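You operate a simulated robot arm through the tools that you are given. There is no shell and no other tool.

You run a simulated robot arm. Do the job below in one go: nothing can be reset, and whatever is moved stays where it is left.

JOB
Put things in order on the top of the wooden table. At the end: the black padlock stands where the red bottle stood; the red bottle stands where the brown stick holder stood; the brown stick holder from the top of the wooden table stands where the grey stone pestle stood; the grey stone pestle is on the yellow machine tray; whatever was shut is shut again. Leave all else as you found it, and nothing knocked over. Set down upright: stone pestle.

The check looks at the end state, three seconds after you hand in, the way a careful person would. Anything else that was tipped, shoved, dropped, spilled or broken makes it a failure.

ROBOT AND FRAMES
A 6-joint arm with a two-finger parallel gripper, fixed in place. Base frame: the origin is at the foot of the arm, x ahead of it, y to its left, z up; the work surface is at about z = 0. Units: cm, rad, N and s.
With the tool pointing down near the work surface it reaches from about 12 to 50 cm from the base axis. Its first joint turns from -1.257 to 1.257 rad. Payload 0.65 kg.
Tool frame: the origin (TCP) lies between the finger pads and is the grasp point; the fingertips stand 2.5 cm ahead of it; z points along the fingers, y is the line along which they close. The gripper opens to 7.6 cm. The fingers are 1.8 cm wide and 1 cm thick; the gripper's body (3.6 by 7.8 cm) begins 4.5 cm behind the TCP.
Orientation is that of the tool frame in the base frame, as a unit quaternion [w, x, y, z]. With the fingers straight down and closing along the base's y, the tool's x points along the base's -x, its y along +y and its z along -z.

CONTROLS
- The arm moves only by the tool move_arm. Its argument "moves" is a list of rows, each an object of numbers (a shift or turn left out is 0, a gripper value left out holds the last): "gripper": the closure, from 0 (fully open) to 1 (shut); "tx", "ty", "tz": the shift along the tool's x, y, z in cm; "ax", "ay", "az": the turn, a rotation vector about the tool's x, y, z in rad. In form: [{"gripper": .., "tx": .., "ty": .., "tz": .., "ax": .., "ay": .., "az": ..}, ...]. A call has 1 to 20 rows; each row is the pose to reach, as a shift and turn from the pose commanded when the call began, along the tool's axes at that moment. Rows are played at 5 a second. More than 5 cm and 0.15 rad between two rows, or a gripper value outside its range, and nothing of the call is played. Where a pose cannot be reached the arm comes as near as it can. A force on the tool above 40 N (or 10 N above the force at the start of the call, whichever is more), or a blocked arm, ends the call early, and 0.2 s more pass. Each finger travels about 10.8 cm/s and halts on what it meets, pressing with about 20 N; the grip force reading is that of the motor and also rises with nothing between the fingers. The clock runs only during rows and for 0.2 s after the last one: add rows that repeat a pose to give the fingers time. It gives the time, the measured TCP pose, the force on the tool (base axes), the opening and the grip force at its end, in the units of the frame above (readings bear some noise), with the torque about the TCP (base axes, N m) and any sound that the robot's microphone picked up.
- Cameras (640 x 400 px; columns grow to the right, rows downward): "scene" is fixed at [3.81, 25.63, 41.93]; the picture's right is [-0.91, -0.41, 0.00], its down [-0.18, 0.40, -0.90] and it looks along [0.37, -0.82, -0.43] (base axes); focal length 229 px, centre (320, 200). "wrist" rides on the gripper at [5.8, 1.1, -8.1] in the tool frame; the picture's right is [-0.18, 0.98, 0.00], its down [-0.75, -0.14, -0.64] and it looks along [-0.63, -0.12, 0.77] (tool axes); focal length 243 px, centre (320, 200). There is no depth. A picture from a camera that has moved, and an enlarged one, comes with that camera's place and axes in the base frame and with its lens.
- grab_frame(camera): a new picture of that camera. The clock stands still meanwhile.
- close_up(camera, box): a new picture of the part [left, top, right, bottom] of that camera's present view, enlarged. The clock stands still meanwhile.
- finish_job(): hands the job in; it is judged then, once.

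Nothing tells you positions but the pictures and the camera data. Unless the task says otherwise, let go and move clear before handing in.

The tools are called as name(argument=value, ...) on one line, values as JSON. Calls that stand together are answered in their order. move_arm: Moves the arm, as the interface text tells. Its arguments: {"type":"object","properties":{"moves":{"type":"array"}},"required":["moves"]} The other tools are called the same way: grab_frame (camera) takes a picture; close_up (camera, box) takes an enlarged picture of a part of a camera's view; finish_job () hands the job in.

At the start:

```text
time_s: 0.0
ee_pos: [21.44, -8.01, 30.52]
ee_rot: [0.001, 0.0, 1.0, 0.0]
force: [0.4, 0.5, -0.2]
wrist_torque: [0.0, 0.01, 0.01]
finger_gap: 7.64
gripper_force: 0.0
```

scene: 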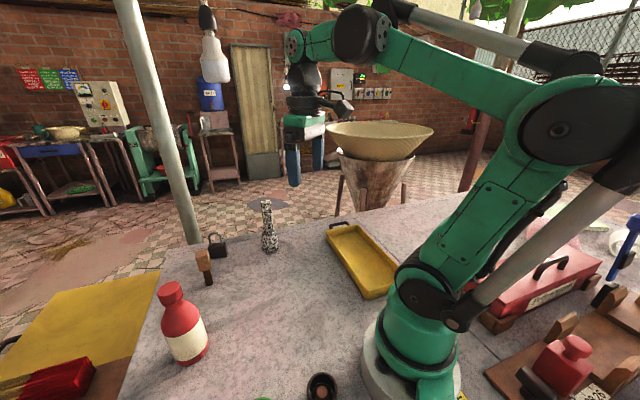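
wrist: 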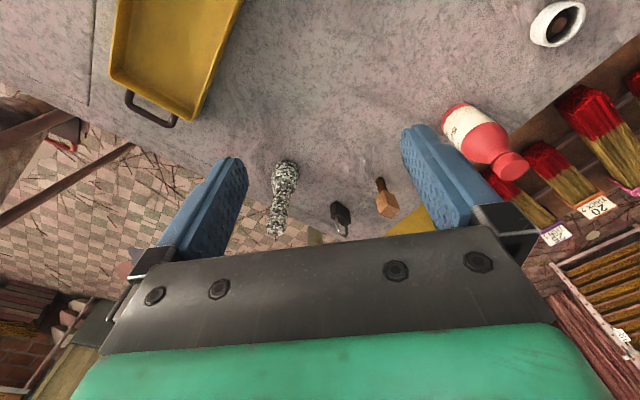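

I see a red bottle, a brown block-like object (probably the stick holder), a black padlock, a speckled pestle and a yellow tray on the table. I'll look closer at each before moving.

close_up(camera="scene", box=[120, 180, 320, 305])

close_up(camera="scene", box=[120, 270, 360, 400])

close_up(camera="wrist", box=[240, 100, 560, 300])

close_up(camera="scene", box=[440, 180, 640, 400])

```text
3.20 times, centred on (220, 242) of scene
camera zoom: at [3.81, 25.63, 41.93], right [-0.91, -0.41, 0.0], down [-0.18, 0.4, -0.9], along [0.37, -0.82, -0.43], focal length 733 px, centre (640, 64)
```

zoom: 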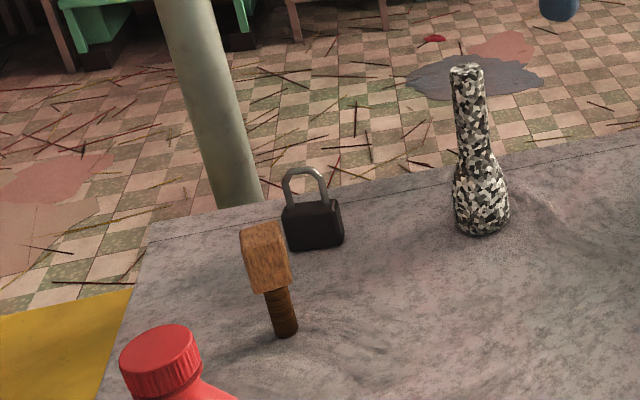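

```text
2.67 times, centred on (240, 335) of scene
camera zoom: at [3.81, 25.63, 41.93], right [-0.91, -0.41, 0.0], down [-0.18, 0.4, -0.9], along [0.37, -0.82, -0.43], focal length 611 px, centre (533, -160)
```

zoom: 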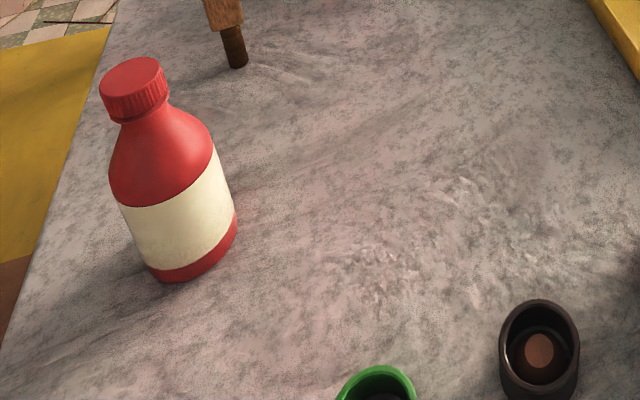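

```text
2.00 times, centred on (400, 200) of wrist
camera zoom: at [15.48, -7.01, 38.54], right [0.18, 0.98, 0.0], down [0.75, -0.14, 0.64], along [0.63, -0.12, -0.77], focal length 485 px, centre (160, 200)
```

zoom: 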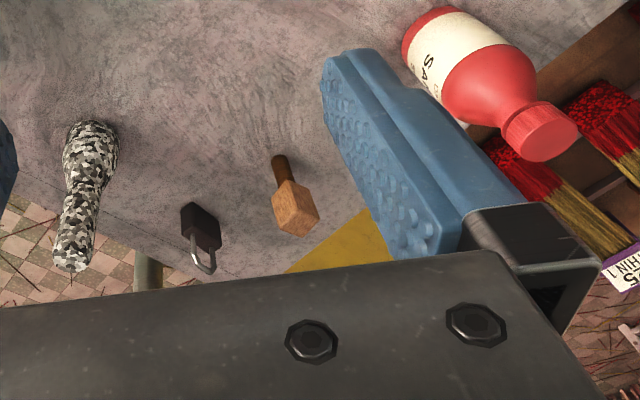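

```text
1.82 times, centred on (540, 290) of scene
camera zoom: at [3.81, 25.63, 41.93], right [-0.91, -0.41, 0.0], down [-0.18, 0.4, -0.9], along [0.37, -0.82, -0.43], focal length 416 px, centre (-80, 36)
```

zoom: 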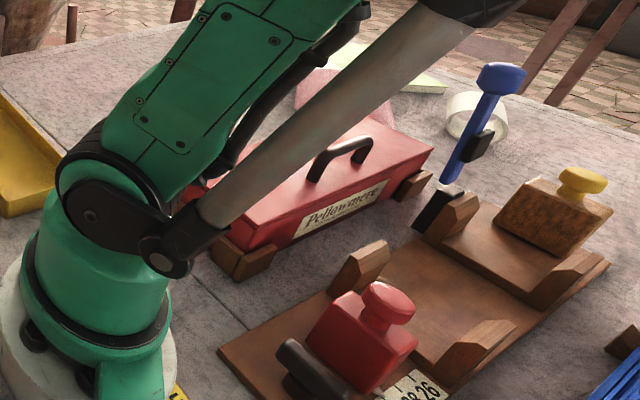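

The objects seem to be: red bottle near (34,13), brown block-on-stem near (45,0), padlock near (50,-9), pestle near (39,-17), yellow tray near (13,-25). There are cups near the base too, so I'll turn the wrist camera to the left to see what could be the "stick holder".

move_arm(moves=[{"az": -0.14, "ty": 1}, {"az": -0.28, "ty": 2}, {"az": -0.42, "ty": 3}, {"az": -0.56, "ty": 4}, {"az": -0.7, "ty": 5}, {"az": -0.84, "ty": 6}, {"az": -0.98, "ty": 7}, {"az": -1.12, "ty": 8}, {"az": -1.26, "ty": 8}, {"az": -1.4, "ty": 8}, {"az": -1.4, "ty": 8}])

grab_frame(camera="wrist")

grab_frame(camera="scene")

```text
time_s: 2.4
ee_pos: [21.53, -0.16, 30.54]
ee_rot: [-0.001, -0.646, 0.763, 0.0]
force: [0.3, -0.4, -0.3]
wrist_torque: [0.0, 0.01, 0.0]
finger_gap: 7.6
gripper_force: 0.0
```

```text
taken
camera wrist: at [19.28, -5.66, 38.57], right [-0.94, 0.35, 0.0], down [0.26, 0.72, 0.64], along [0.22, 0.6, -0.77], focal length 243 px, centre (320, 200)
```

wrist: 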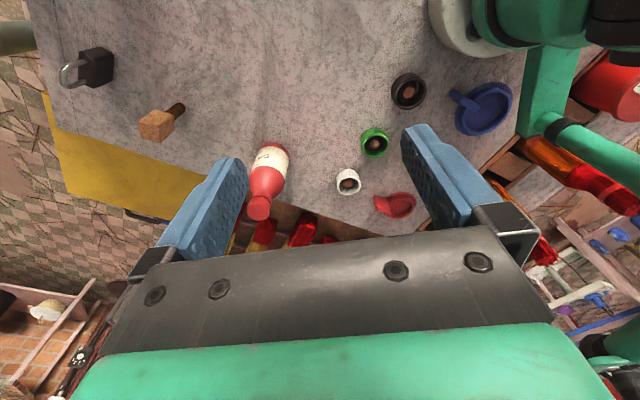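

```text
taken
```

scene: 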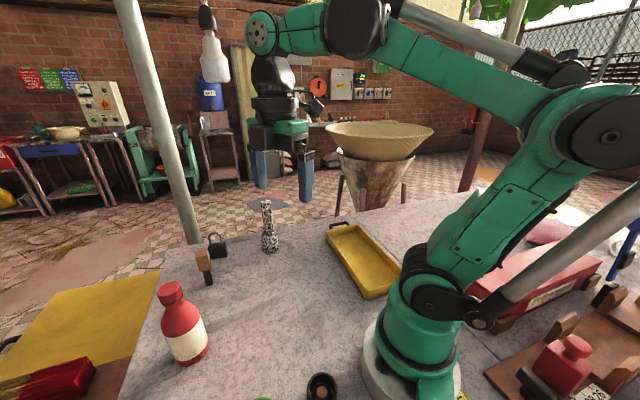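

To the left I see black, green and white cups, a red scoop and a blue lid-like thing. I'll zoom in on these and on the brown block.

close_up(camera="wrist", box=[320, 50, 540, 230])

close_up(camera="wrist", box=[40, 30, 300, 230])

close_up(camera="wrist", box=[480, 40, 640, 260])

close_up(camera="wrist", box=[0, 240, 160, 400])

close_up(camera="scene", box=[180, 225, 240, 300])

```text
2.22 times, centred on (430, 140) of wrist
camera zoom: at [19.28, -5.66, 38.57], right [-0.94, 0.35, 0.0], down [0.26, 0.72, 0.64], along [0.22, 0.6, -0.77], focal length 539 px, centre (76, 333)
```

zoom: 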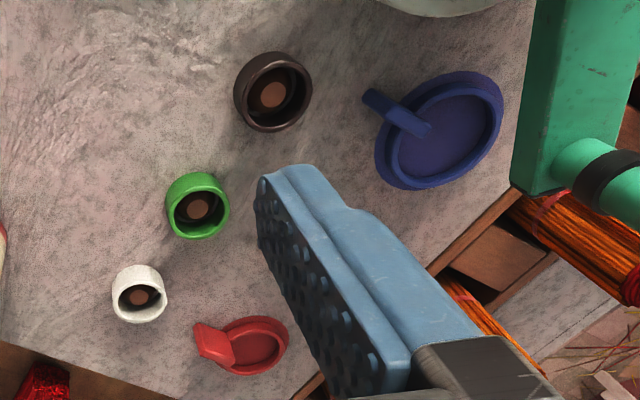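

```text
2.00 times, centred on (170, 130) of wrist
camera zoom: at [19.28, -5.66, 38.57], right [-0.94, 0.35, 0.0], down [0.26, 0.72, 0.64], along [0.22, 0.6, -0.77], focal length 485 px, centre (620, 340)
```

zoom: 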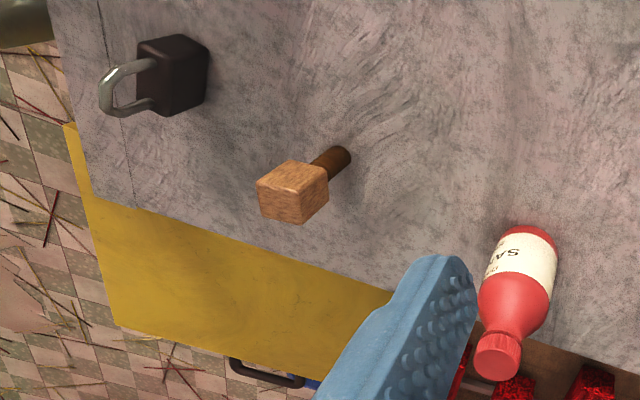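

```text
1.82 times, centred on (560, 150) of wrist
camera zoom: at [19.28, -5.66, 38.57], right [-0.94, 0.35, 0.0], down [0.26, 0.72, 0.64], along [0.22, 0.6, -0.77], focal length 441 px, centre (-116, 291)
```

zoom: 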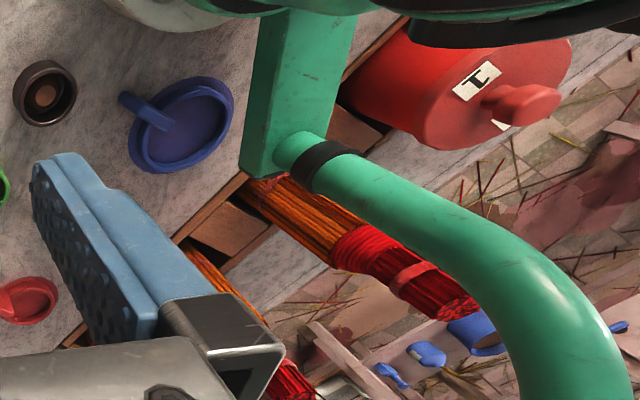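

```text
2.50 times, centred on (80, 320) of wrist
camera zoom: at [19.28, -5.66, 38.57], right [-0.94, 0.35, 0.0], down [0.26, 0.72, 0.64], along [0.22, 0.6, -0.77], focal length 606 px, centre (920, -100)
```

zoom: 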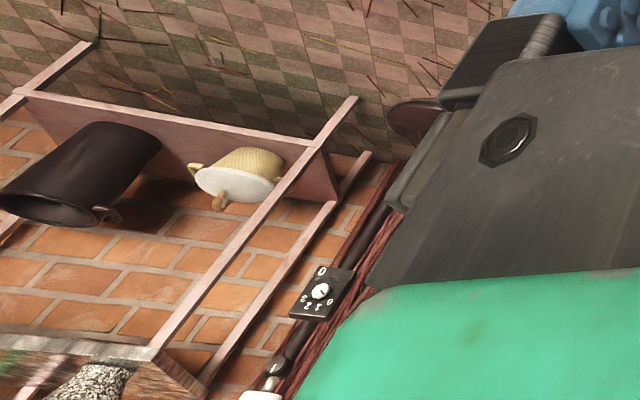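

```text
5.33 times, centred on (210, 262) of scene
camera zoom: at [3.81, 25.63, 41.93], right [-0.91, -0.41, 0.0], down [-0.18, 0.4, -0.9], along [0.37, -0.82, -0.43], focal length 1221 px, centre (907, -133)
```

zoom: 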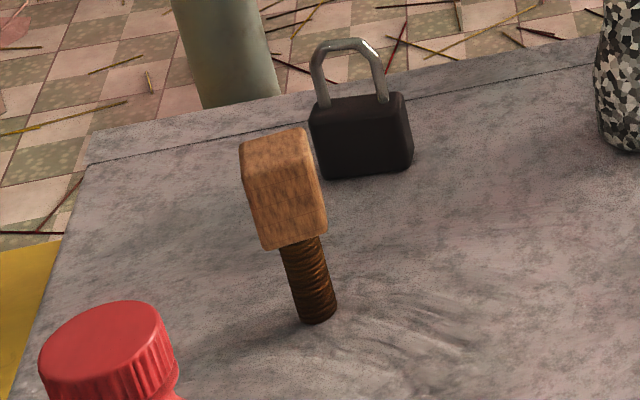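

The brown block on a threaded stem looks like the likely "stick holder", but I want to see the rest of the surroundings first. I'll swing the wrist camera to the right side.

move_arm(moves=[{"az": 0.14}, {"az": 0.28}, {"az": 0.42}, {"az": 0.56}, {"az": 0.7}, {"az": 0.84}, {"az": 0.98}, {"az": 1.12}, {"az": 1.26}, {"az": 1.4}, {"az": 1.54}, {"az": 1.68}, {"az": 1.82}, {"az": 1.96}, {"az": 2.1}, {"az": 2.24}, {"az": 2.38}, {"az": 2.52}, {"az": 2.66}, {"az": 2.8}])

grab_frame(camera="wrist")

```text
time_s: 6.6
ee_pos: [21.45, -0.12, 30.49]
ee_rot: [0.0, 0.645, 0.764, 0.0]
force: [-0.6, -0.1, 0.2]
wrist_torque: [0.01, 0.0, 0.02]
finger_gap: 7.6
gripper_force: 0.1
```

```text
taken
camera wrist: at [21.4, 5.82, 38.52], right [1.0, -0.02, 0.0], down [-0.01, -0.77, 0.64], along [-0.01, -0.64, -0.77], focal length 243 px, centre (320, 200)
```

wrist: 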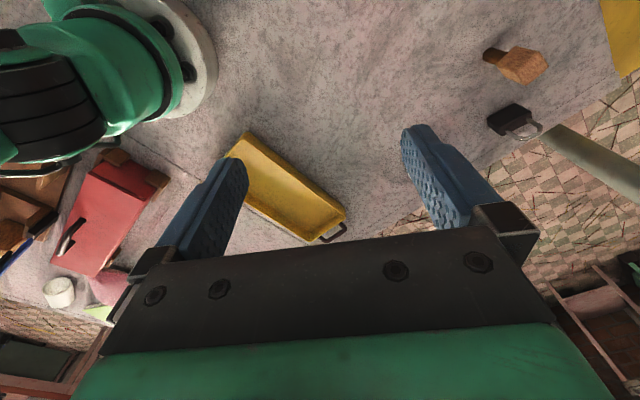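

On the right I see the red chest and more items at the back. I'll swing the arm over there for a better view of the right rear area.

move_arm(moves=[{"tx": -2, "ty": -1.3, "az": 0.1}, {"tx": -4, "ty": -2.6, "az": 0.2}, {"tx": -6, "ty": -3.9, "az": 0.3}, {"tx": -8, "ty": -5.3, "az": 0.4}, {"tx": -10, "ty": -6.6, "az": 0.5}, {"tx": -12, "ty": -8, "az": 0.6}, {"tx": -14, "ty": -9.4, "az": 0.7}, {"tx": -16.4, "ty": -10.9, "az": 0.8}, {"tx": -16.4, "ty": -10.9, "az": 0.9}, {"tx": -16.4, "ty": -10.9, "az": 1.0}, {"tx": -16.4, "ty": -10.9, "az": 1.0}])

grab_frame(camera="wrist")

grab_frame(camera="scene")

```text
time_s: 9.0
ee_pos: [13.47, -18.23, 30.5]
ee_rot: [0.0, 0.932, 0.362, 0.0]
force: [0.7, -1.0, 0.3]
wrist_torque: [0.01, -0.01, -0.01]
finger_gap: 7.59
gripper_force: 0.1
```

```text
taken
camera wrist: at [18.37, -15.05, 38.51], right [0.53, -0.85, 0.0], down [-0.65, -0.4, 0.64], along [-0.55, -0.34, -0.77], focal length 243 px, centre (320, 200)
```

wrist: 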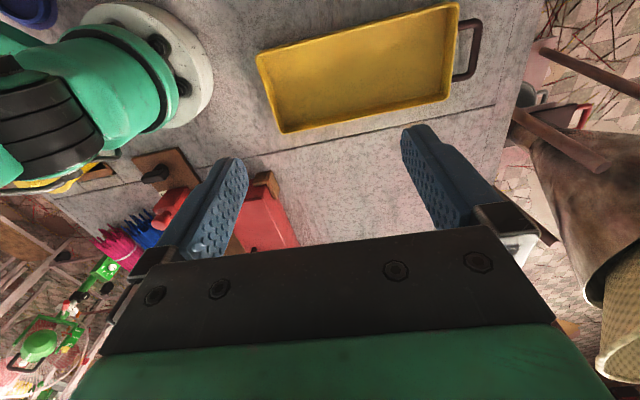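

```text
taken
```

scene: 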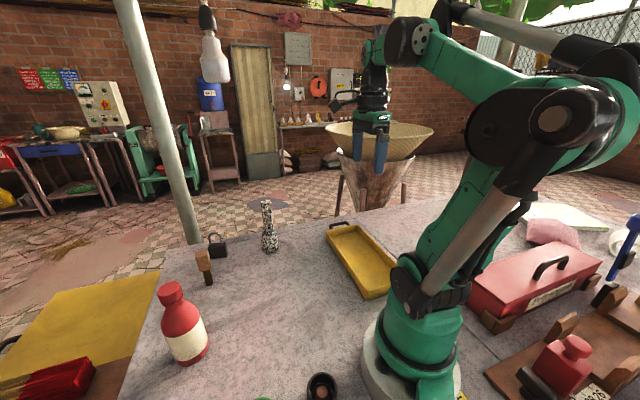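

The tray sits clearly on the table. I'll tilt the camera up a little to see the right rear rack and check for a second stick holder, and zoom in on the scene view of it.

move_arm(moves=[{"ay": -0.1}, {"ay": -0.2}, {"ay": -0.3}, {"ay": -0.4}, {"ay": -0.5}, {"ay": -0.5}])

grab_frame(camera="wrist")

close_up(camera="scene", box=[460, 250, 640, 400])

close_up(camera="scene", box=[0, 260, 160, 400])

close_up(camera="scene", box=[280, 360, 350, 400])

```text
time_s: 10.4
ee_pos: [13.53, -18.22, 30.53]
ee_rot: [0.09, 0.903, 0.352, -0.231]
force: [-0.6, -0.4, 0.2]
wrist_torque: [0.01, -0.02, -0.02]
finger_gap: 7.59
gripper_force: 0.1
```

```text
taken
camera wrist: at [20.74, -12.85, 34.75], right [0.55, -0.83, 0.09], down [-0.35, -0.13, 0.93], along [-0.76, -0.54, -0.37], focal length 243 px, centre (320, 200)
```

wrist: 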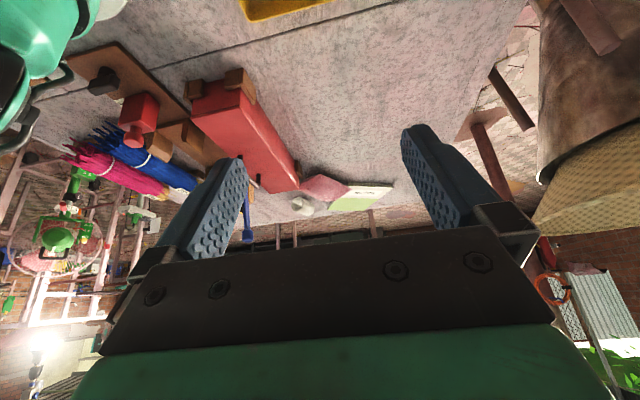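

```text
2.67 times, centred on (550, 325) of scene
camera zoom: at [3.81, 25.63, 41.93], right [-0.91, -0.41, 0.0], down [-0.18, 0.4, -0.9], along [0.37, -0.82, -0.43], focal length 611 px, centre (-293, -133)
```

zoom: 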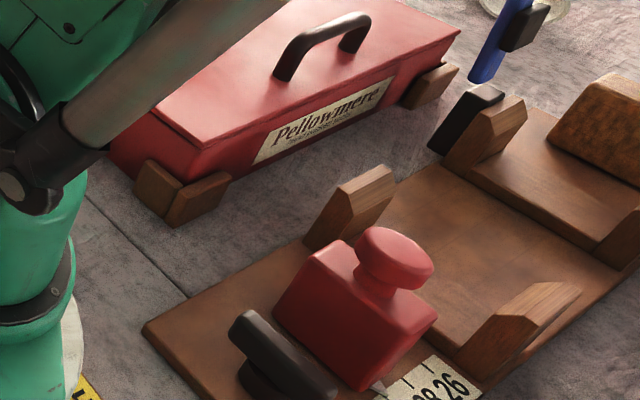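

```text
2.86 times, centred on (80, 330) of scene
camera zoom: at [3.81, 25.63, 41.93], right [-0.91, -0.41, 0.0], down [-0.18, 0.4, -0.9], along [0.37, -0.82, -0.43], focal length 654 px, centre (1006, -171)
```

zoom: 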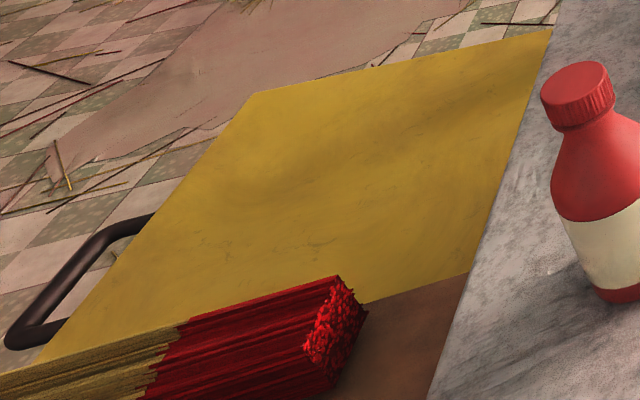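

```text
9.14 times, centred on (315, 380) of scene
camera zoom: at [3.81, 25.63, 41.93], right [-0.91, -0.41, 0.0], down [-0.18, 0.4, -0.9], along [0.37, -0.82, -0.43], focal length 2094 px, centre (366, -1446)
```

zoom: 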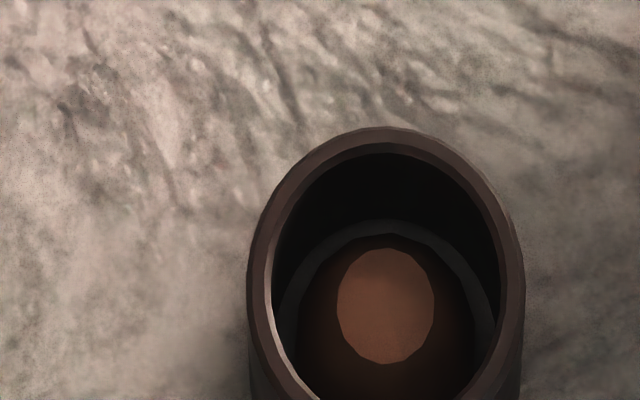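

The dark cup near the base is also brownish, so I need to settle which object is the "stick holder". I'll zoom tightly on the block-on-stem and untilt the wrist to look at the cups again.

close_up(camera="scene", box=[188, 242, 228, 290])

close_up(camera="scene", box=[255, 195, 285, 258])

close_up(camera="wrist", box=[0, 20, 240, 300])

move_arm(moves=[{"ay": 0.1}, {"ay": 0.2}, {"ay": 0.3}, {"ay": 0.4}, {"ay": 0.5}, {"ay": 0.5}])

```text
8.33 times, centred on (208, 266) of scene
camera zoom: at [3.81, 25.63, 41.93], right [-0.91, -0.41, 0.0], down [-0.18, 0.4, -0.9], along [0.37, -0.82, -0.43], focal length 1908 px, centre (1253, -350)
```

zoom: 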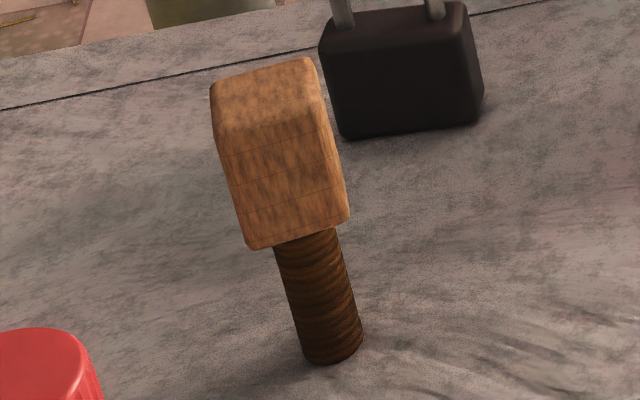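

```text
6.35 times, centred on (270, 226) of scene
camera zoom: at [3.81, 25.63, 41.93], right [-0.91, -0.41, 0.0], down [-0.18, 0.4, -0.9], along [0.37, -0.82, -0.43], focal length 1454 px, centre (638, 32)
```

zoom: 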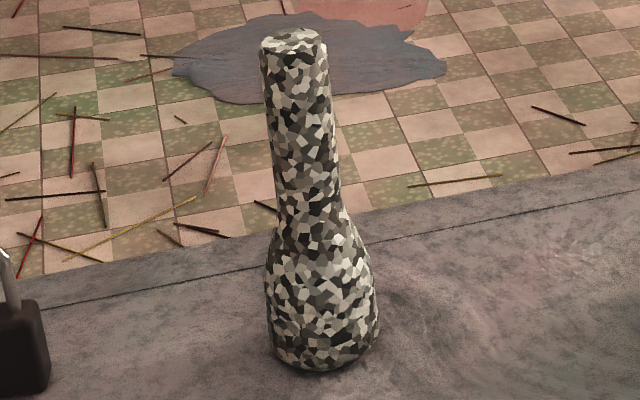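

```text
1.43 times, centred on (120, 160) of wrist
camera zoom: at [20.74, -12.85, 34.75], right [0.55, -0.83, 0.09], down [-0.35, -0.13, 0.93], along [-0.76, -0.54, -0.37], focal length 347 px, centre (606, 257)
```

zoom: 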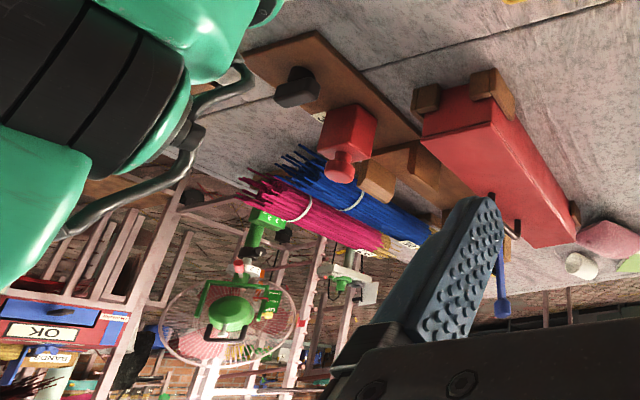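

```text
time_s: 11.8
ee_pos: [13.5, -18.11, 30.45]
ee_rot: [0.0, 0.932, 0.363, 0.001]
force: [-0.2, 0.0, 0.0]
wrist_torque: [0.0, 0.02, 0.01]
finger_gap: 7.62
gripper_force: 0.0
```

Looking closely, the block-on-stem is really a wooden mallet (wrapped handle plus head), so the "brown stick holder" may well be the dark brown cup (with a green and a white one as its siblings). I'll bring the wrist camera back over the cups and check.

move_arm(moves=[{"az": -0.14, "tx": 1.2, "ty": -0.6}, {"az": -0.28, "tx": 2.4, "ty": -1.2}, {"az": -0.42, "tx": 3.6, "ty": -1.8}, {"az": -0.56, "tx": 4.8, "ty": -2.4}, {"az": -0.7, "tx": 6.0, "ty": -3.0}, {"az": -0.84, "tx": 7.2, "ty": -3.6}, {"az": -0.98, "tx": 8.4, "ty": -4.2}, {"az": -1.12, "tx": 9.6, "ty": -4.8}, {"az": -1.26, "tx": 10.8, "ty": -5.4}, {"az": -1.4, "tx": 12, "ty": -6.0}, {"az": -1.54, "tx": 13.2, "ty": -6.6}, {"az": -1.68, "tx": 14.4, "ty": -7.2}, {"az": -1.82, "tx": 15.6, "ty": -7.8}, {"az": -1.96, "tx": 16.8, "ty": -8.4}, {"az": -2.1, "tx": 18, "ty": -9}, {"az": -2.24, "tx": 19.2, "ty": -9.6}, {"az": -2.38, "tx": 20.1, "ty": -10.1}, {"az": -2.4, "tx": 20.1, "ty": -10.1}])

move_arm(moves=[{"az": -0.14}, {"az": -0.28}, {"az": -0.42}, {"az": -0.56}, {"az": -0.7}, {"az": -0.84}, {"az": -0.98}, {"az": -1.12}, {"az": -1.26}, {"az": -1.4}, {"az": -1.54}, {"az": -1.68}, {"az": -1.8}, {"az": -1.8}])

grab_frame(camera="wrist")

```text
time_s: 15.6
ee_pos: [21.47, 2.85, 30.45]
ee_rot: [-0.001, -0.001, 1.0, 0.0]
force: [0.2, 0.9, 0.1]
wrist_torque: [0.02, 0.01, 0.0]
finger_gap: 7.59
gripper_force: 0.1
```

```text
time_s: 18.6
ee_pos: [21.33, 2.95, 30.43]
ee_rot: [0.0, 0.784, -0.621, -0.001]
force: [-0.1, 0.2, 0.7]
wrist_torque: [0.01, 0.02, 0.03]
finger_gap: 7.62
gripper_force: 0.0
```

```text
taken
camera wrist: at [21.59, -3.05, 38.5], right [-1.0, -0.05, 0.0], down [-0.04, 0.77, 0.64], along [-0.03, 0.64, -0.77], focal length 243 px, centre (320, 200)
```

wrist: 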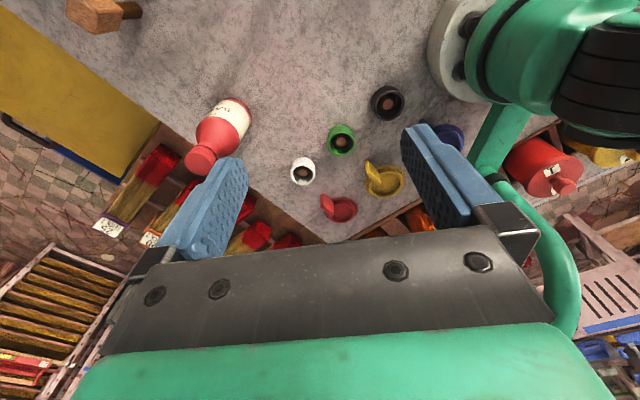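

I now see three cups (white, green, dark) and three dish-like items (red, yellow, blue) in rising sizes. I'll zoom in on each.

close_up(camera="wrist", box=[280, 75, 420, 195])

close_up(camera="wrist", box=[360, 75, 420, 130])

close_up(camera="wrist", box=[310, 110, 480, 230])

close_up(camera="wrist", box=[0, 80, 300, 280])

close_up(camera="wrist", box=[480, 120, 640, 400])

close_up(camera="scene", box=[560, 190, 640, 320])

```text
3.33 times, centred on (350, 135) of wrist
camera zoom: at [21.59, -3.05, 38.5], right [-1.0, -0.05, 0.0], down [-0.04, 0.77, 0.64], along [-0.03, 0.64, -0.77], focal length 809 px, centre (220, 417)
```

zoom: 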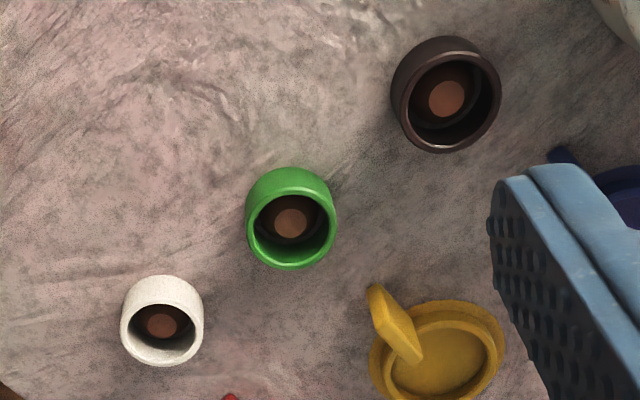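

```text
7.27 times, centred on (390, 102) of wrist
camera zoom: at [21.59, -3.05, 38.5], right [-1.0, -0.05, 0.0], down [-0.04, 0.77, 0.64], along [-0.03, 0.64, -0.77], focal length 1764 px, centre (-189, 909)
```

zoom: 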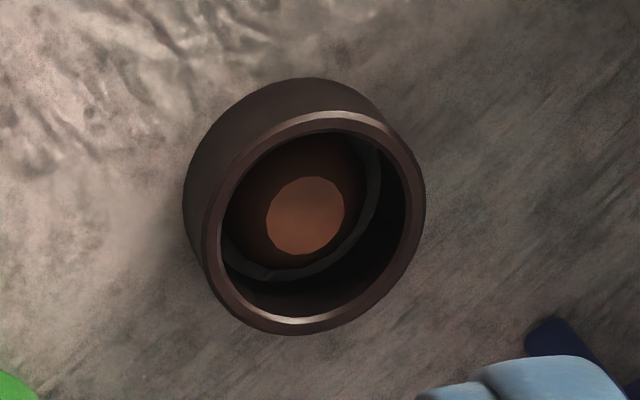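

```text
3.33 times, centred on (395, 170) of wrist
camera zoom: at [21.59, -3.05, 38.5], right [-1.0, -0.05, 0.0], down [-0.04, 0.77, 0.64], along [-0.03, 0.64, -0.77], focal length 809 px, centre (70, 300)
```

zoom: 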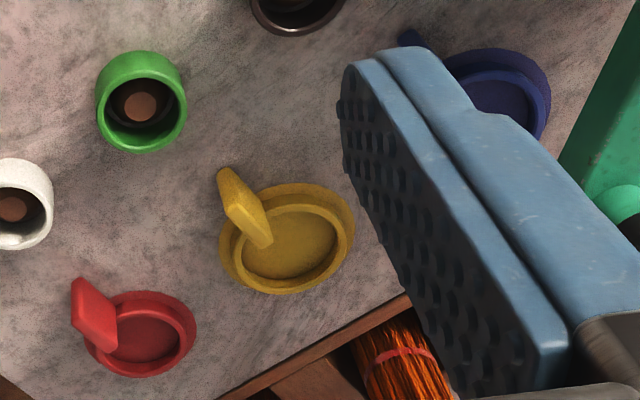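

```text
2.00 times, centred on (150, 180) of wrist
camera zoom: at [21.59, -3.05, 38.5], right [-1.0, -0.05, 0.0], down [-0.04, 0.77, 0.64], along [-0.03, 0.64, -0.77], focal length 485 px, centre (660, 240)
```

zoom: 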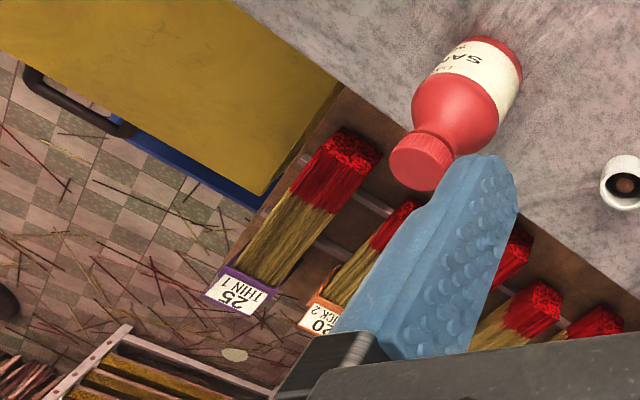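

```text
1.43 times, centred on (560, 260) of wrist
camera zoom: at [21.59, -3.05, 38.5], right [-1.0, -0.05, 0.0], down [-0.04, 0.77, 0.64], along [-0.03, 0.64, -0.77], focal length 347 px, centre (-23, 114)
```

zoom: 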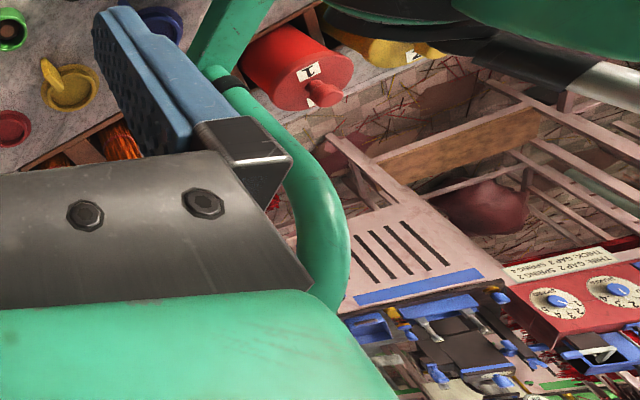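

```text
3.08 times, centred on (600, 255) of scene
camera zoom: at [3.81, 25.63, 41.93], right [-0.91, -0.41, 0.0], down [-0.18, 0.4, -0.9], along [0.37, -0.82, -0.43], focal length 705 px, centre (-542, 31)
```

zoom: 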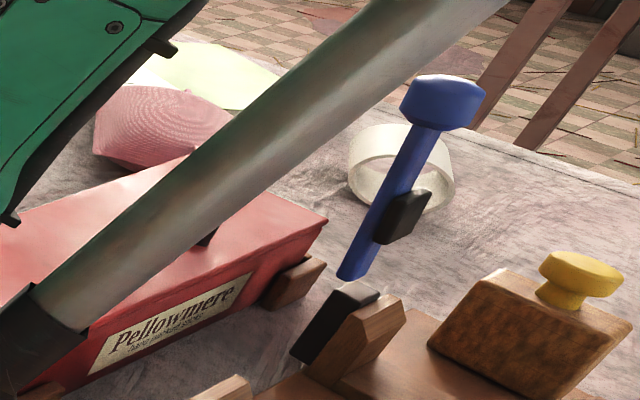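

The three cups are short (about 2 cm) open rings with a brown spot inside. I'll zoom hard on them to understand what they are.

close_up(camera="wrist", box=[285, 150, 320, 190])

close_up(camera="wrist", box=[325, 120, 360, 160])

close_up(camera="scene", box=[300, 366, 346, 400])

close_up(camera="wrist", box=[60, 0, 150, 50])

```text
10.00 times, centred on (302, 170) of wrist
camera zoom: at [21.59, -3.05, 38.5], right [-1.0, -0.05, 0.0], down [-0.04, 0.77, 0.64], along [-0.03, 0.64, -0.77], focal length 2426 px, centre (495, 500)
```

zoom: 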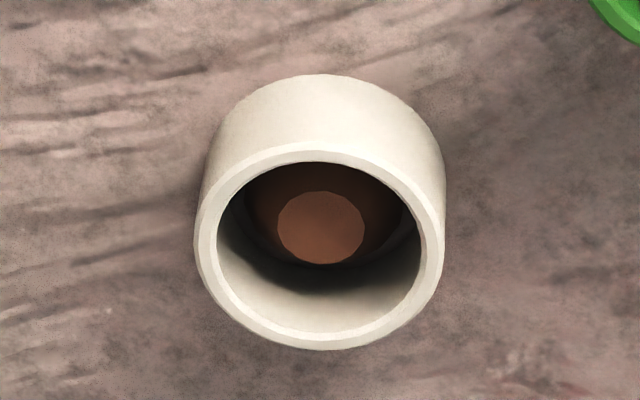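

```text
10.00 times, centred on (342, 140) of wrist
camera zoom: at [21.59, -3.05, 38.5], right [-1.0, -0.05, 0.0], down [-0.04, 0.77, 0.64], along [-0.03, 0.64, -0.77], focal length 2426 px, centre (95, 800)
```

zoom: 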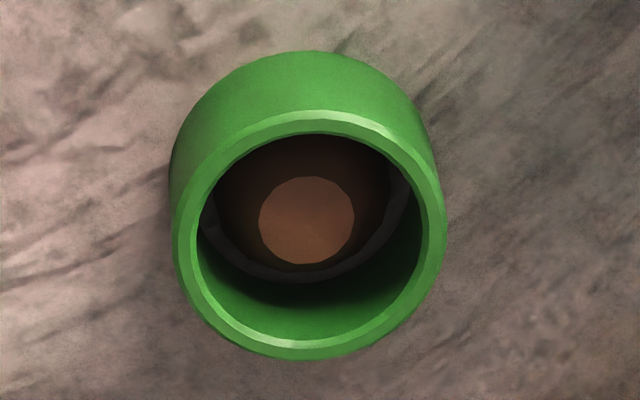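

```text
11.76 times, centred on (323, 383) of scene
camera zoom: at [3.81, 25.63, 41.93], right [-0.91, -0.41, 0.0], down [-0.18, 0.4, -0.9], along [0.37, -0.82, -0.43], focal length 2694 px, centre (285, -1953)
```

zoom: 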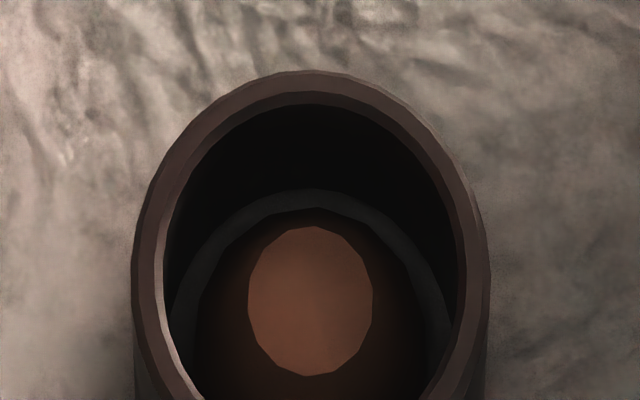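

```text
7.11 times, centred on (105, 25) of wrist
camera zoom: at [21.59, -3.05, 38.5], right [-1.0, -0.05, 0.0], down [-0.04, 0.77, 0.64], along [-0.03, 0.64, -0.77], focal length 1725 px, centre (1849, 1444)
```

zoom: 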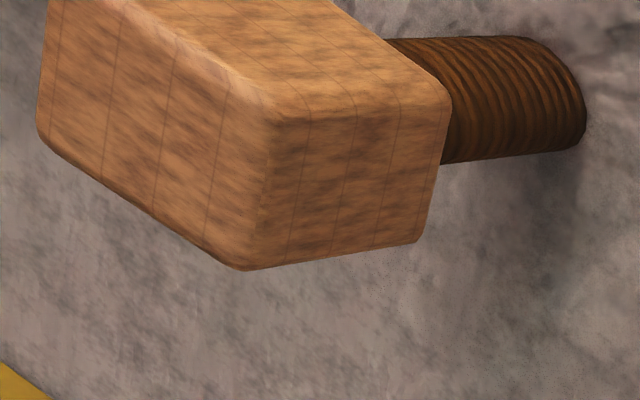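

All three cups turn out to be the same size (about 4.5 cm wide, 2.2 cm tall), just differing in colour, standing in a line; the mallet is a separate loose object. Before deciding I'll survey the right rear area for any twin, swinging the camera there again.

close_up(camera="wrist", box=[480, 100, 640, 220])

move_arm(moves=[{"az": 0.14}, {"az": 0.28}, {"az": 0.42}, {"az": 0.56}, {"az": 0.7}, {"az": 0.84}, {"az": 0.98}, {"az": 1.12}, {"az": 1.26}, {"az": 1.4}, {"az": 1.54}, {"az": 1.68}, {"az": 1.8}, {"az": 1.8}])

move_arm(moves=[{"az": 0.14, "tx": 0.5, "ty": -1.5}, {"az": 0.28, "tx": 1, "ty": -3}, {"az": 0.42, "tx": 1.5, "ty": -4.5}, {"az": 0.56, "tx": 2, "ty": -6}, {"az": 0.7, "tx": 2.5, "ty": -7.5}, {"az": 0.84, "tx": 3, "ty": -9}, {"az": 0.98, "tx": 3.5, "ty": -10.5}, {"az": 1.12, "tx": 4, "ty": -12}, {"az": 1.26, "tx": 4.5, "ty": -13.5}, {"az": 1.4, "tx": 5, "ty": -15}, {"az": 1.54, "tx": 5.5, "ty": -16.5}, {"az": 1.68, "tx": 6, "ty": -18}, {"az": 1.82, "tx": 6.5, "ty": -19.5}, {"az": 1.96, "tx": 7, "ty": -21}, {"az": 2.1, "tx": 8, "ty": -22.5}, {"az": 2.1, "tx": 9, "ty": -24}, {"az": 2.1, "tx": 9, "ty": -25}, {"az": 2.1, "tx": 9, "ty": -25}])

grab_frame(camera="wrist")

```text
3.33 times, centred on (560, 160) of wrist
camera zoom: at [21.59, -3.05, 38.5], right [-1.0, -0.05, 0.0], down [-0.04, 0.77, 0.64], along [-0.03, 0.64, -0.77], focal length 809 px, centre (-480, 333)
```

zoom: 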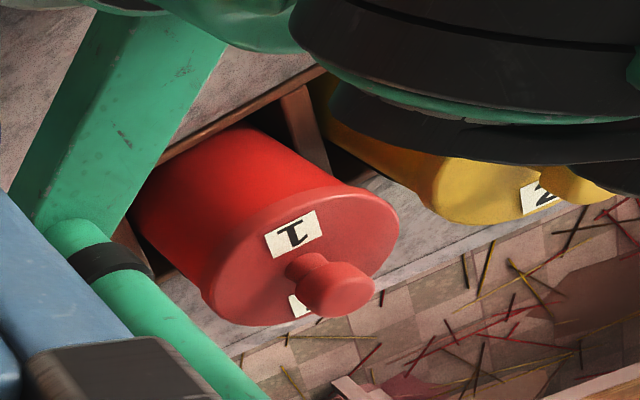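

```text
time_s: 21.6
ee_pos: [21.34, 2.77, 30.39]
ee_rot: [0.0, 0.001, 1.0, -0.001]
force: [-0.5, -0.7, 1.0]
wrist_torque: [-0.01, -0.01, 0.01]
finger_gap: 7.59
gripper_force: 0.1
```

```text
time_s: 25.4
ee_pos: [12.46, -22.01, 30.55]
ee_rot: [-0.001, 0.868, 0.497, 0.001]
force: [0.2, -0.2, 0.2]
wrist_torque: [-0.02, -0.01, 0.04]
finger_gap: 7.61
gripper_force: 0.0
```

```text
taken
camera wrist: at [16.3, -17.51, 38.61], right [0.76, -0.66, 0.0], down [-0.5, -0.58, 0.64], along [-0.42, -0.49, -0.77], focal length 243 px, centre (320, 200)
```

wrist: 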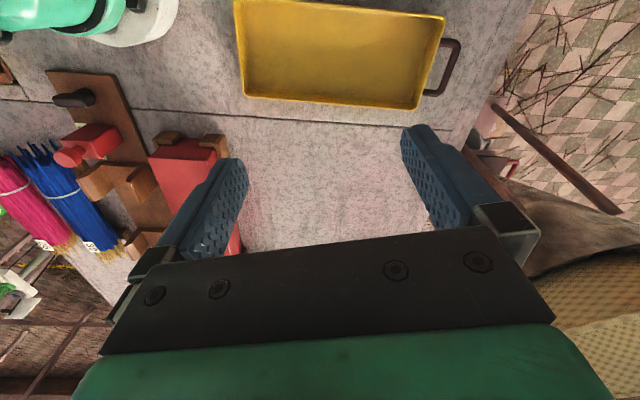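

The tray is clear and empty. I'll zoom on it and the rack, then look flatter toward the rear right.

close_up(camera="wrist", box=[220, 0, 480, 130])

close_up(camera="wrist", box=[0, 60, 260, 300])

move_arm(moves=[{"ay": -0.12}, {"ay": -0.24}, {"ay": -0.36}, {"ay": -0.48}, {"ay": -0.6}, {"ay": -0.6}])

grab_frame(camera="wrist")

close_up(camera="wrist", box=[0, 0, 300, 200])

close_up(camera="wrist", box=[200, 0, 480, 220])

```text
2.46 times, centred on (350, 65) of wrist
camera zoom: at [16.3, -17.51, 38.61], right [0.76, -0.66, 0.0], down [-0.5, -0.58, 0.64], along [-0.42, -0.49, -0.77], focal length 597 px, centre (246, 532)
```

zoom: 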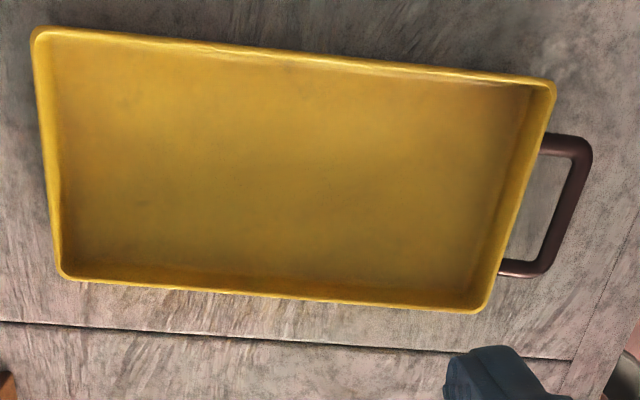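

```text
1.67 times, centred on (130, 180) of wrist
camera zoom: at [16.3, -17.51, 38.61], right [0.76, -0.66, 0.0], down [-0.5, -0.58, 0.64], along [-0.42, -0.49, -0.77], focal length 404 px, centre (637, 233)
```

zoom: 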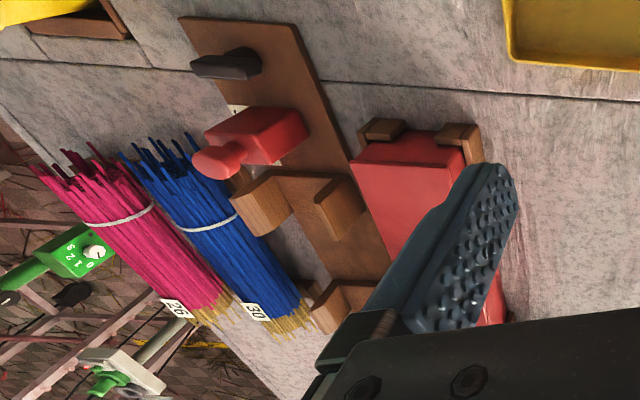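

```text
time_s: 26.8
ee_pos: [12.37, -22.15, 30.51]
ee_rot: [0.148, 0.828, 0.475, -0.257]
force: [0.0, -0.8, -0.4]
wrist_torque: [0.0, 0.01, 0.0]
finger_gap: 7.6
gripper_force: 0.0
```

```text
taken
camera wrist: at [18.09, -14.54, 33.91], right [0.77, -0.63, 0.1], down [-0.25, -0.15, 0.96], along [-0.58, -0.76, -0.27], focal length 243 px, centre (320, 200)
```

wrist: 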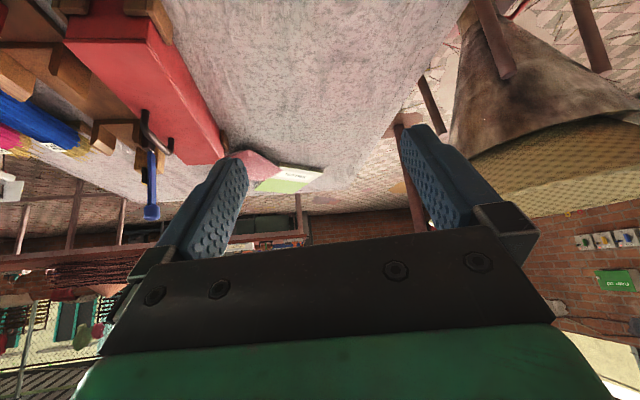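

```text
2.00 times, centred on (150, 100) of wrist
camera zoom: at [18.09, -14.54, 33.91], right [0.77, -0.63, 0.1], down [-0.25, -0.15, 0.96], along [-0.58, -0.76, -0.27], focal length 485 px, centre (660, 400)
```

zoom: 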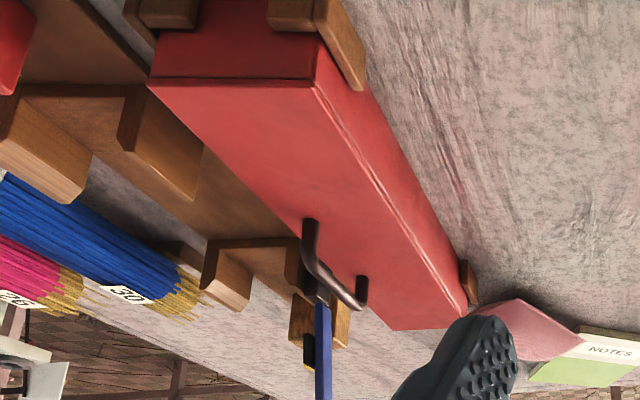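

```text
1.82 times, centred on (340, 110) of wrist
camera zoom: at [18.09, -14.54, 33.91], right [0.77, -0.63, 0.1], down [-0.25, -0.15, 0.96], along [-0.58, -0.76, -0.27], focal length 441 px, centre (284, 364)
```

zoom: 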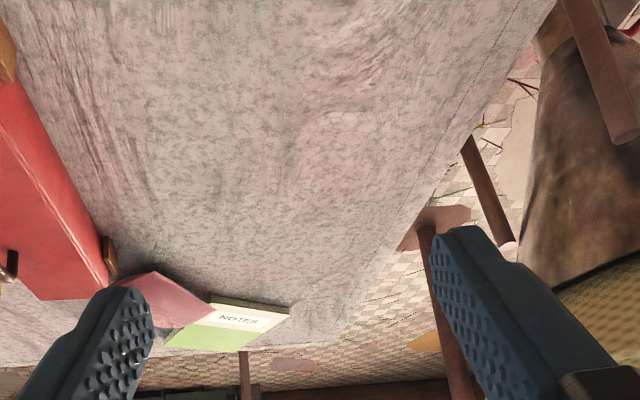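

No twin of the mallet or the cups shows on the right side. I'll check the background tables and shelves in the scene view for one, since the job wording hints at another stick holder elsewhere.

close_up(camera="scene", box=[0, 60, 140, 220])

close_up(camera="scene", box=[120, 60, 280, 200])

close_up(camera="scene", box=[270, 60, 420, 200])

close_up(camera="scene", box=[420, 100, 640, 260])

```text
2.50 times, centred on (70, 140) of scene
camera zoom: at [3.81, 25.63, 41.93], right [-0.91, -0.41, 0.0], down [-0.18, 0.4, -0.9], along [0.37, -0.82, -0.43], focal length 572 px, centre (945, 350)
```

zoom: 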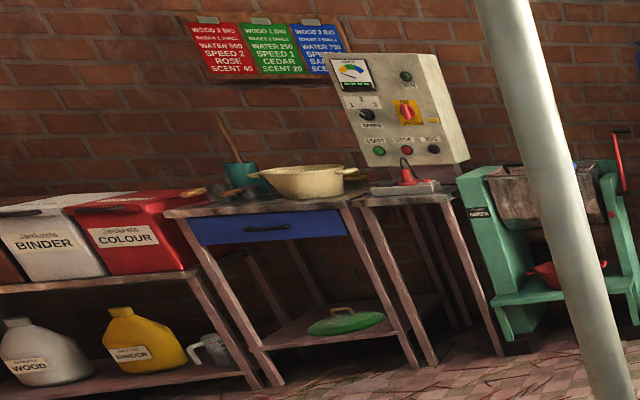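

```text
2.86 times, centred on (200, 130) of scene
camera zoom: at [3.81, 25.63, 41.93], right [-0.91, -0.41, 0.0], down [-0.18, 0.4, -0.9], along [0.37, -0.82, -0.43], focal length 654 px, centre (663, 400)
```

zoom: 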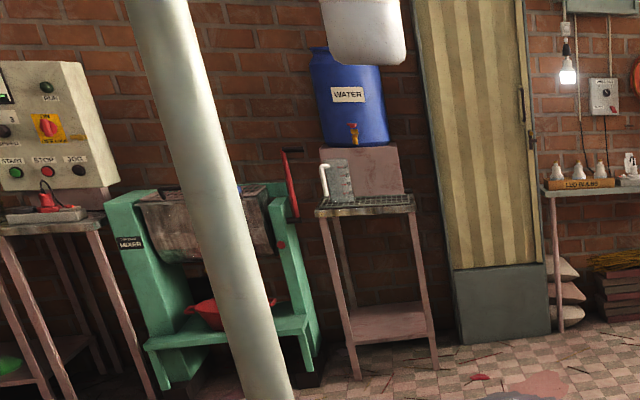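

```text
2.86 times, centred on (345, 130) of scene
camera zoom: at [3.81, 25.63, 41.93], right [-0.91, -0.41, 0.0], down [-0.18, 0.4, -0.9], along [0.37, -0.82, -0.43], focal length 654 px, centre (249, 400)
```

zoom: 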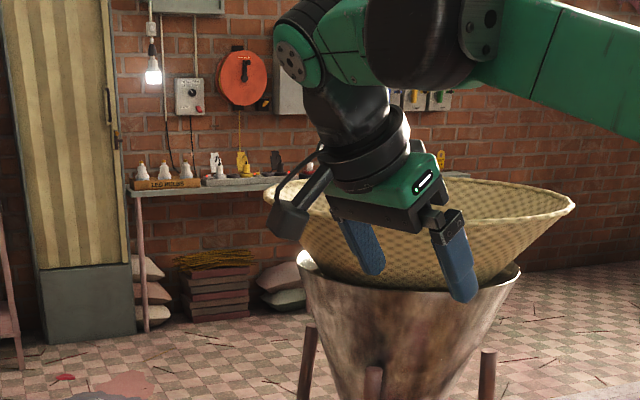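

```text
2.50 times, centred on (530, 180) of scene
camera zoom: at [3.81, 25.63, 41.93], right [-0.91, -0.41, 0.0], down [-0.18, 0.4, -0.9], along [0.37, -0.82, -0.43], focal length 572 px, centre (-205, 250)
```

zoom: 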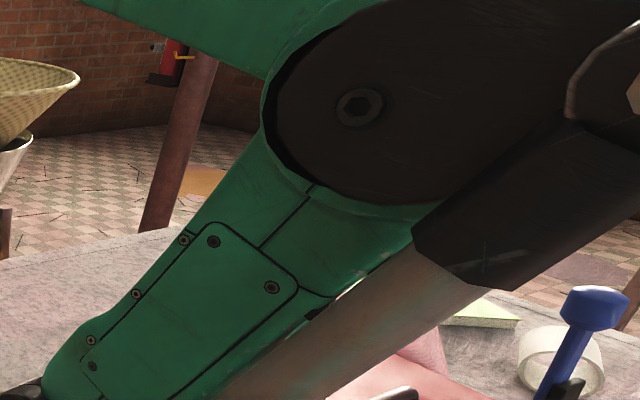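

The background is a full incense workshop, so other holders may well exist far away. I'll go back and look at the cups from closer and lower to be sure of what they are.

move_arm(moves=[{"ay": 0.12}, {"ay": 0.24}, {"ay": 0.36}, {"ay": 0.48}, {"ay": 0.6}, {"ay": 0.6}])

move_arm(moves=[{"az": -0.14, "tx": 0.53, "ty": -1.73}, {"az": -0.28, "tx": 1.05, "ty": -3.46}, {"az": -0.42, "tx": 1.6, "ty": -5.2}, {"az": -0.56, "tx": 2.1, "ty": -6.9}, {"az": -0.7, "tx": 2.1, "ty": -6.9}, {"az": -0.84, "tx": 2.1, "ty": -6.9}, {"az": -0.98, "tx": 2.1, "ty": -6.9}, {"az": -1.12, "tx": 2.1, "ty": -6.9}, {"az": -1.26, "tx": 2.1, "ty": -6.9}, {"az": -1.4, "tx": 2.1, "ty": -6.9}, {"az": -1.54, "tx": 2.1, "ty": -6.9}, {"az": -1.68, "tx": 2.1, "ty": -6.9}, {"az": -1.82, "tx": 2.1, "ty": -6.9}, {"az": -1.96, "tx": 2.1, "ty": -6.9}, {"az": -2.1, "tx": 2.1, "ty": -6.9}])

```text
time_s: 28.2
ee_pos: [12.51, -22.03, 30.41]
ee_rot: [0.0, 0.867, 0.498, 0.0]
force: [-0.8, -0.1, 0.5]
wrist_torque: [-0.03, 0.01, 0.0]
finger_gap: 7.59
gripper_force: 0.0
```

```text
time_s: 31.4
ee_pos: [7.6, -16.76, 30.53]
ee_rot: [0.0, -0.002, 1.0, -0.001]
force: [0.2, -0.4, -0.3]
wrist_torque: [0.03, -0.01, -0.01]
finger_gap: 7.6
gripper_force: 0.0
```

I'm at (7.6,-16.8) with the tool squared up again. Next I move to about (24,2,22) and turn left for a close look at the cups.

move_arm(moves=[{"tx": -1.6, "ty": 1.9, "tz": 0.8, "az": -0.12}, {"tx": -3.2, "ty": 3.8, "tz": 1.7, "az": -0.24}, {"tx": -4.9, "ty": 5.6, "tz": 2.5, "az": -0.36}, {"tx": -6.5, "ty": 7.5, "tz": 3.4, "az": -0.48}, {"tx": -8.2, "ty": 9.4, "tz": 4.2, "az": -0.6}, {"tx": -9.8, "ty": 11.3, "tz": 5.1, "az": -0.72}, {"tx": -11.5, "ty": 13.2, "tz": 6, "az": -0.84}, {"tx": -13.1, "ty": 15, "tz": 6.8, "az": -0.96}, {"tx": -14.8, "ty": 16.9, "tz": 7.6, "az": -1.08}, {"tx": -16.4, "ty": 18.8, "tz": 8.5, "az": -1.2}, {"tx": -16.4, "ty": 18.8, "tz": 8.5, "az": -1.34}, {"tx": -16.4, "ty": 18.8, "tz": 8.5, "az": -1.48}, {"tx": -16.4, "ty": 18.8, "tz": 8.5, "az": -1.62}, {"tx": -16.4, "ty": 18.8, "tz": 8.5, "az": -1.76}, {"tx": -16.4, "ty": 18.8, "tz": 8.5, "az": -1.76}])

grab_frame(camera="wrist")

```text
time_s: 34.6
ee_pos: [23.79, 1.97, 21.91]
ee_rot: [0.0, 0.772, -0.636, 0.0]
force: [-0.9, 0.7, -0.1]
wrist_torque: [0.01, -0.01, 0.05]
finger_gap: 7.61
gripper_force: 0.1
```

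```text
taken
camera wrist: at [23.8, -3.9, 29.95], right [-1.0, -0.01, 0.0], down [-0.01, 0.77, 0.64], along [0.0, 0.64, -0.77], focal length 243 px, centre (320, 200)
```

wrist: 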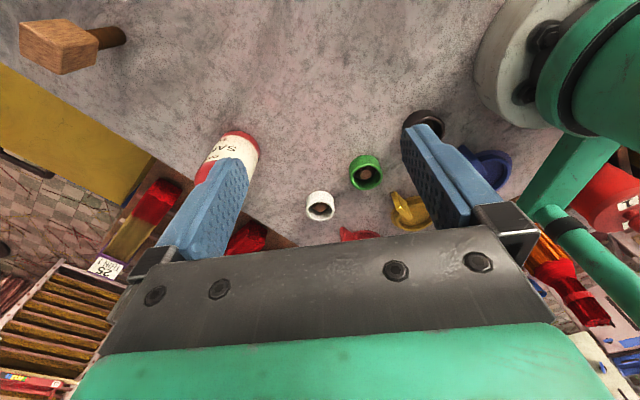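

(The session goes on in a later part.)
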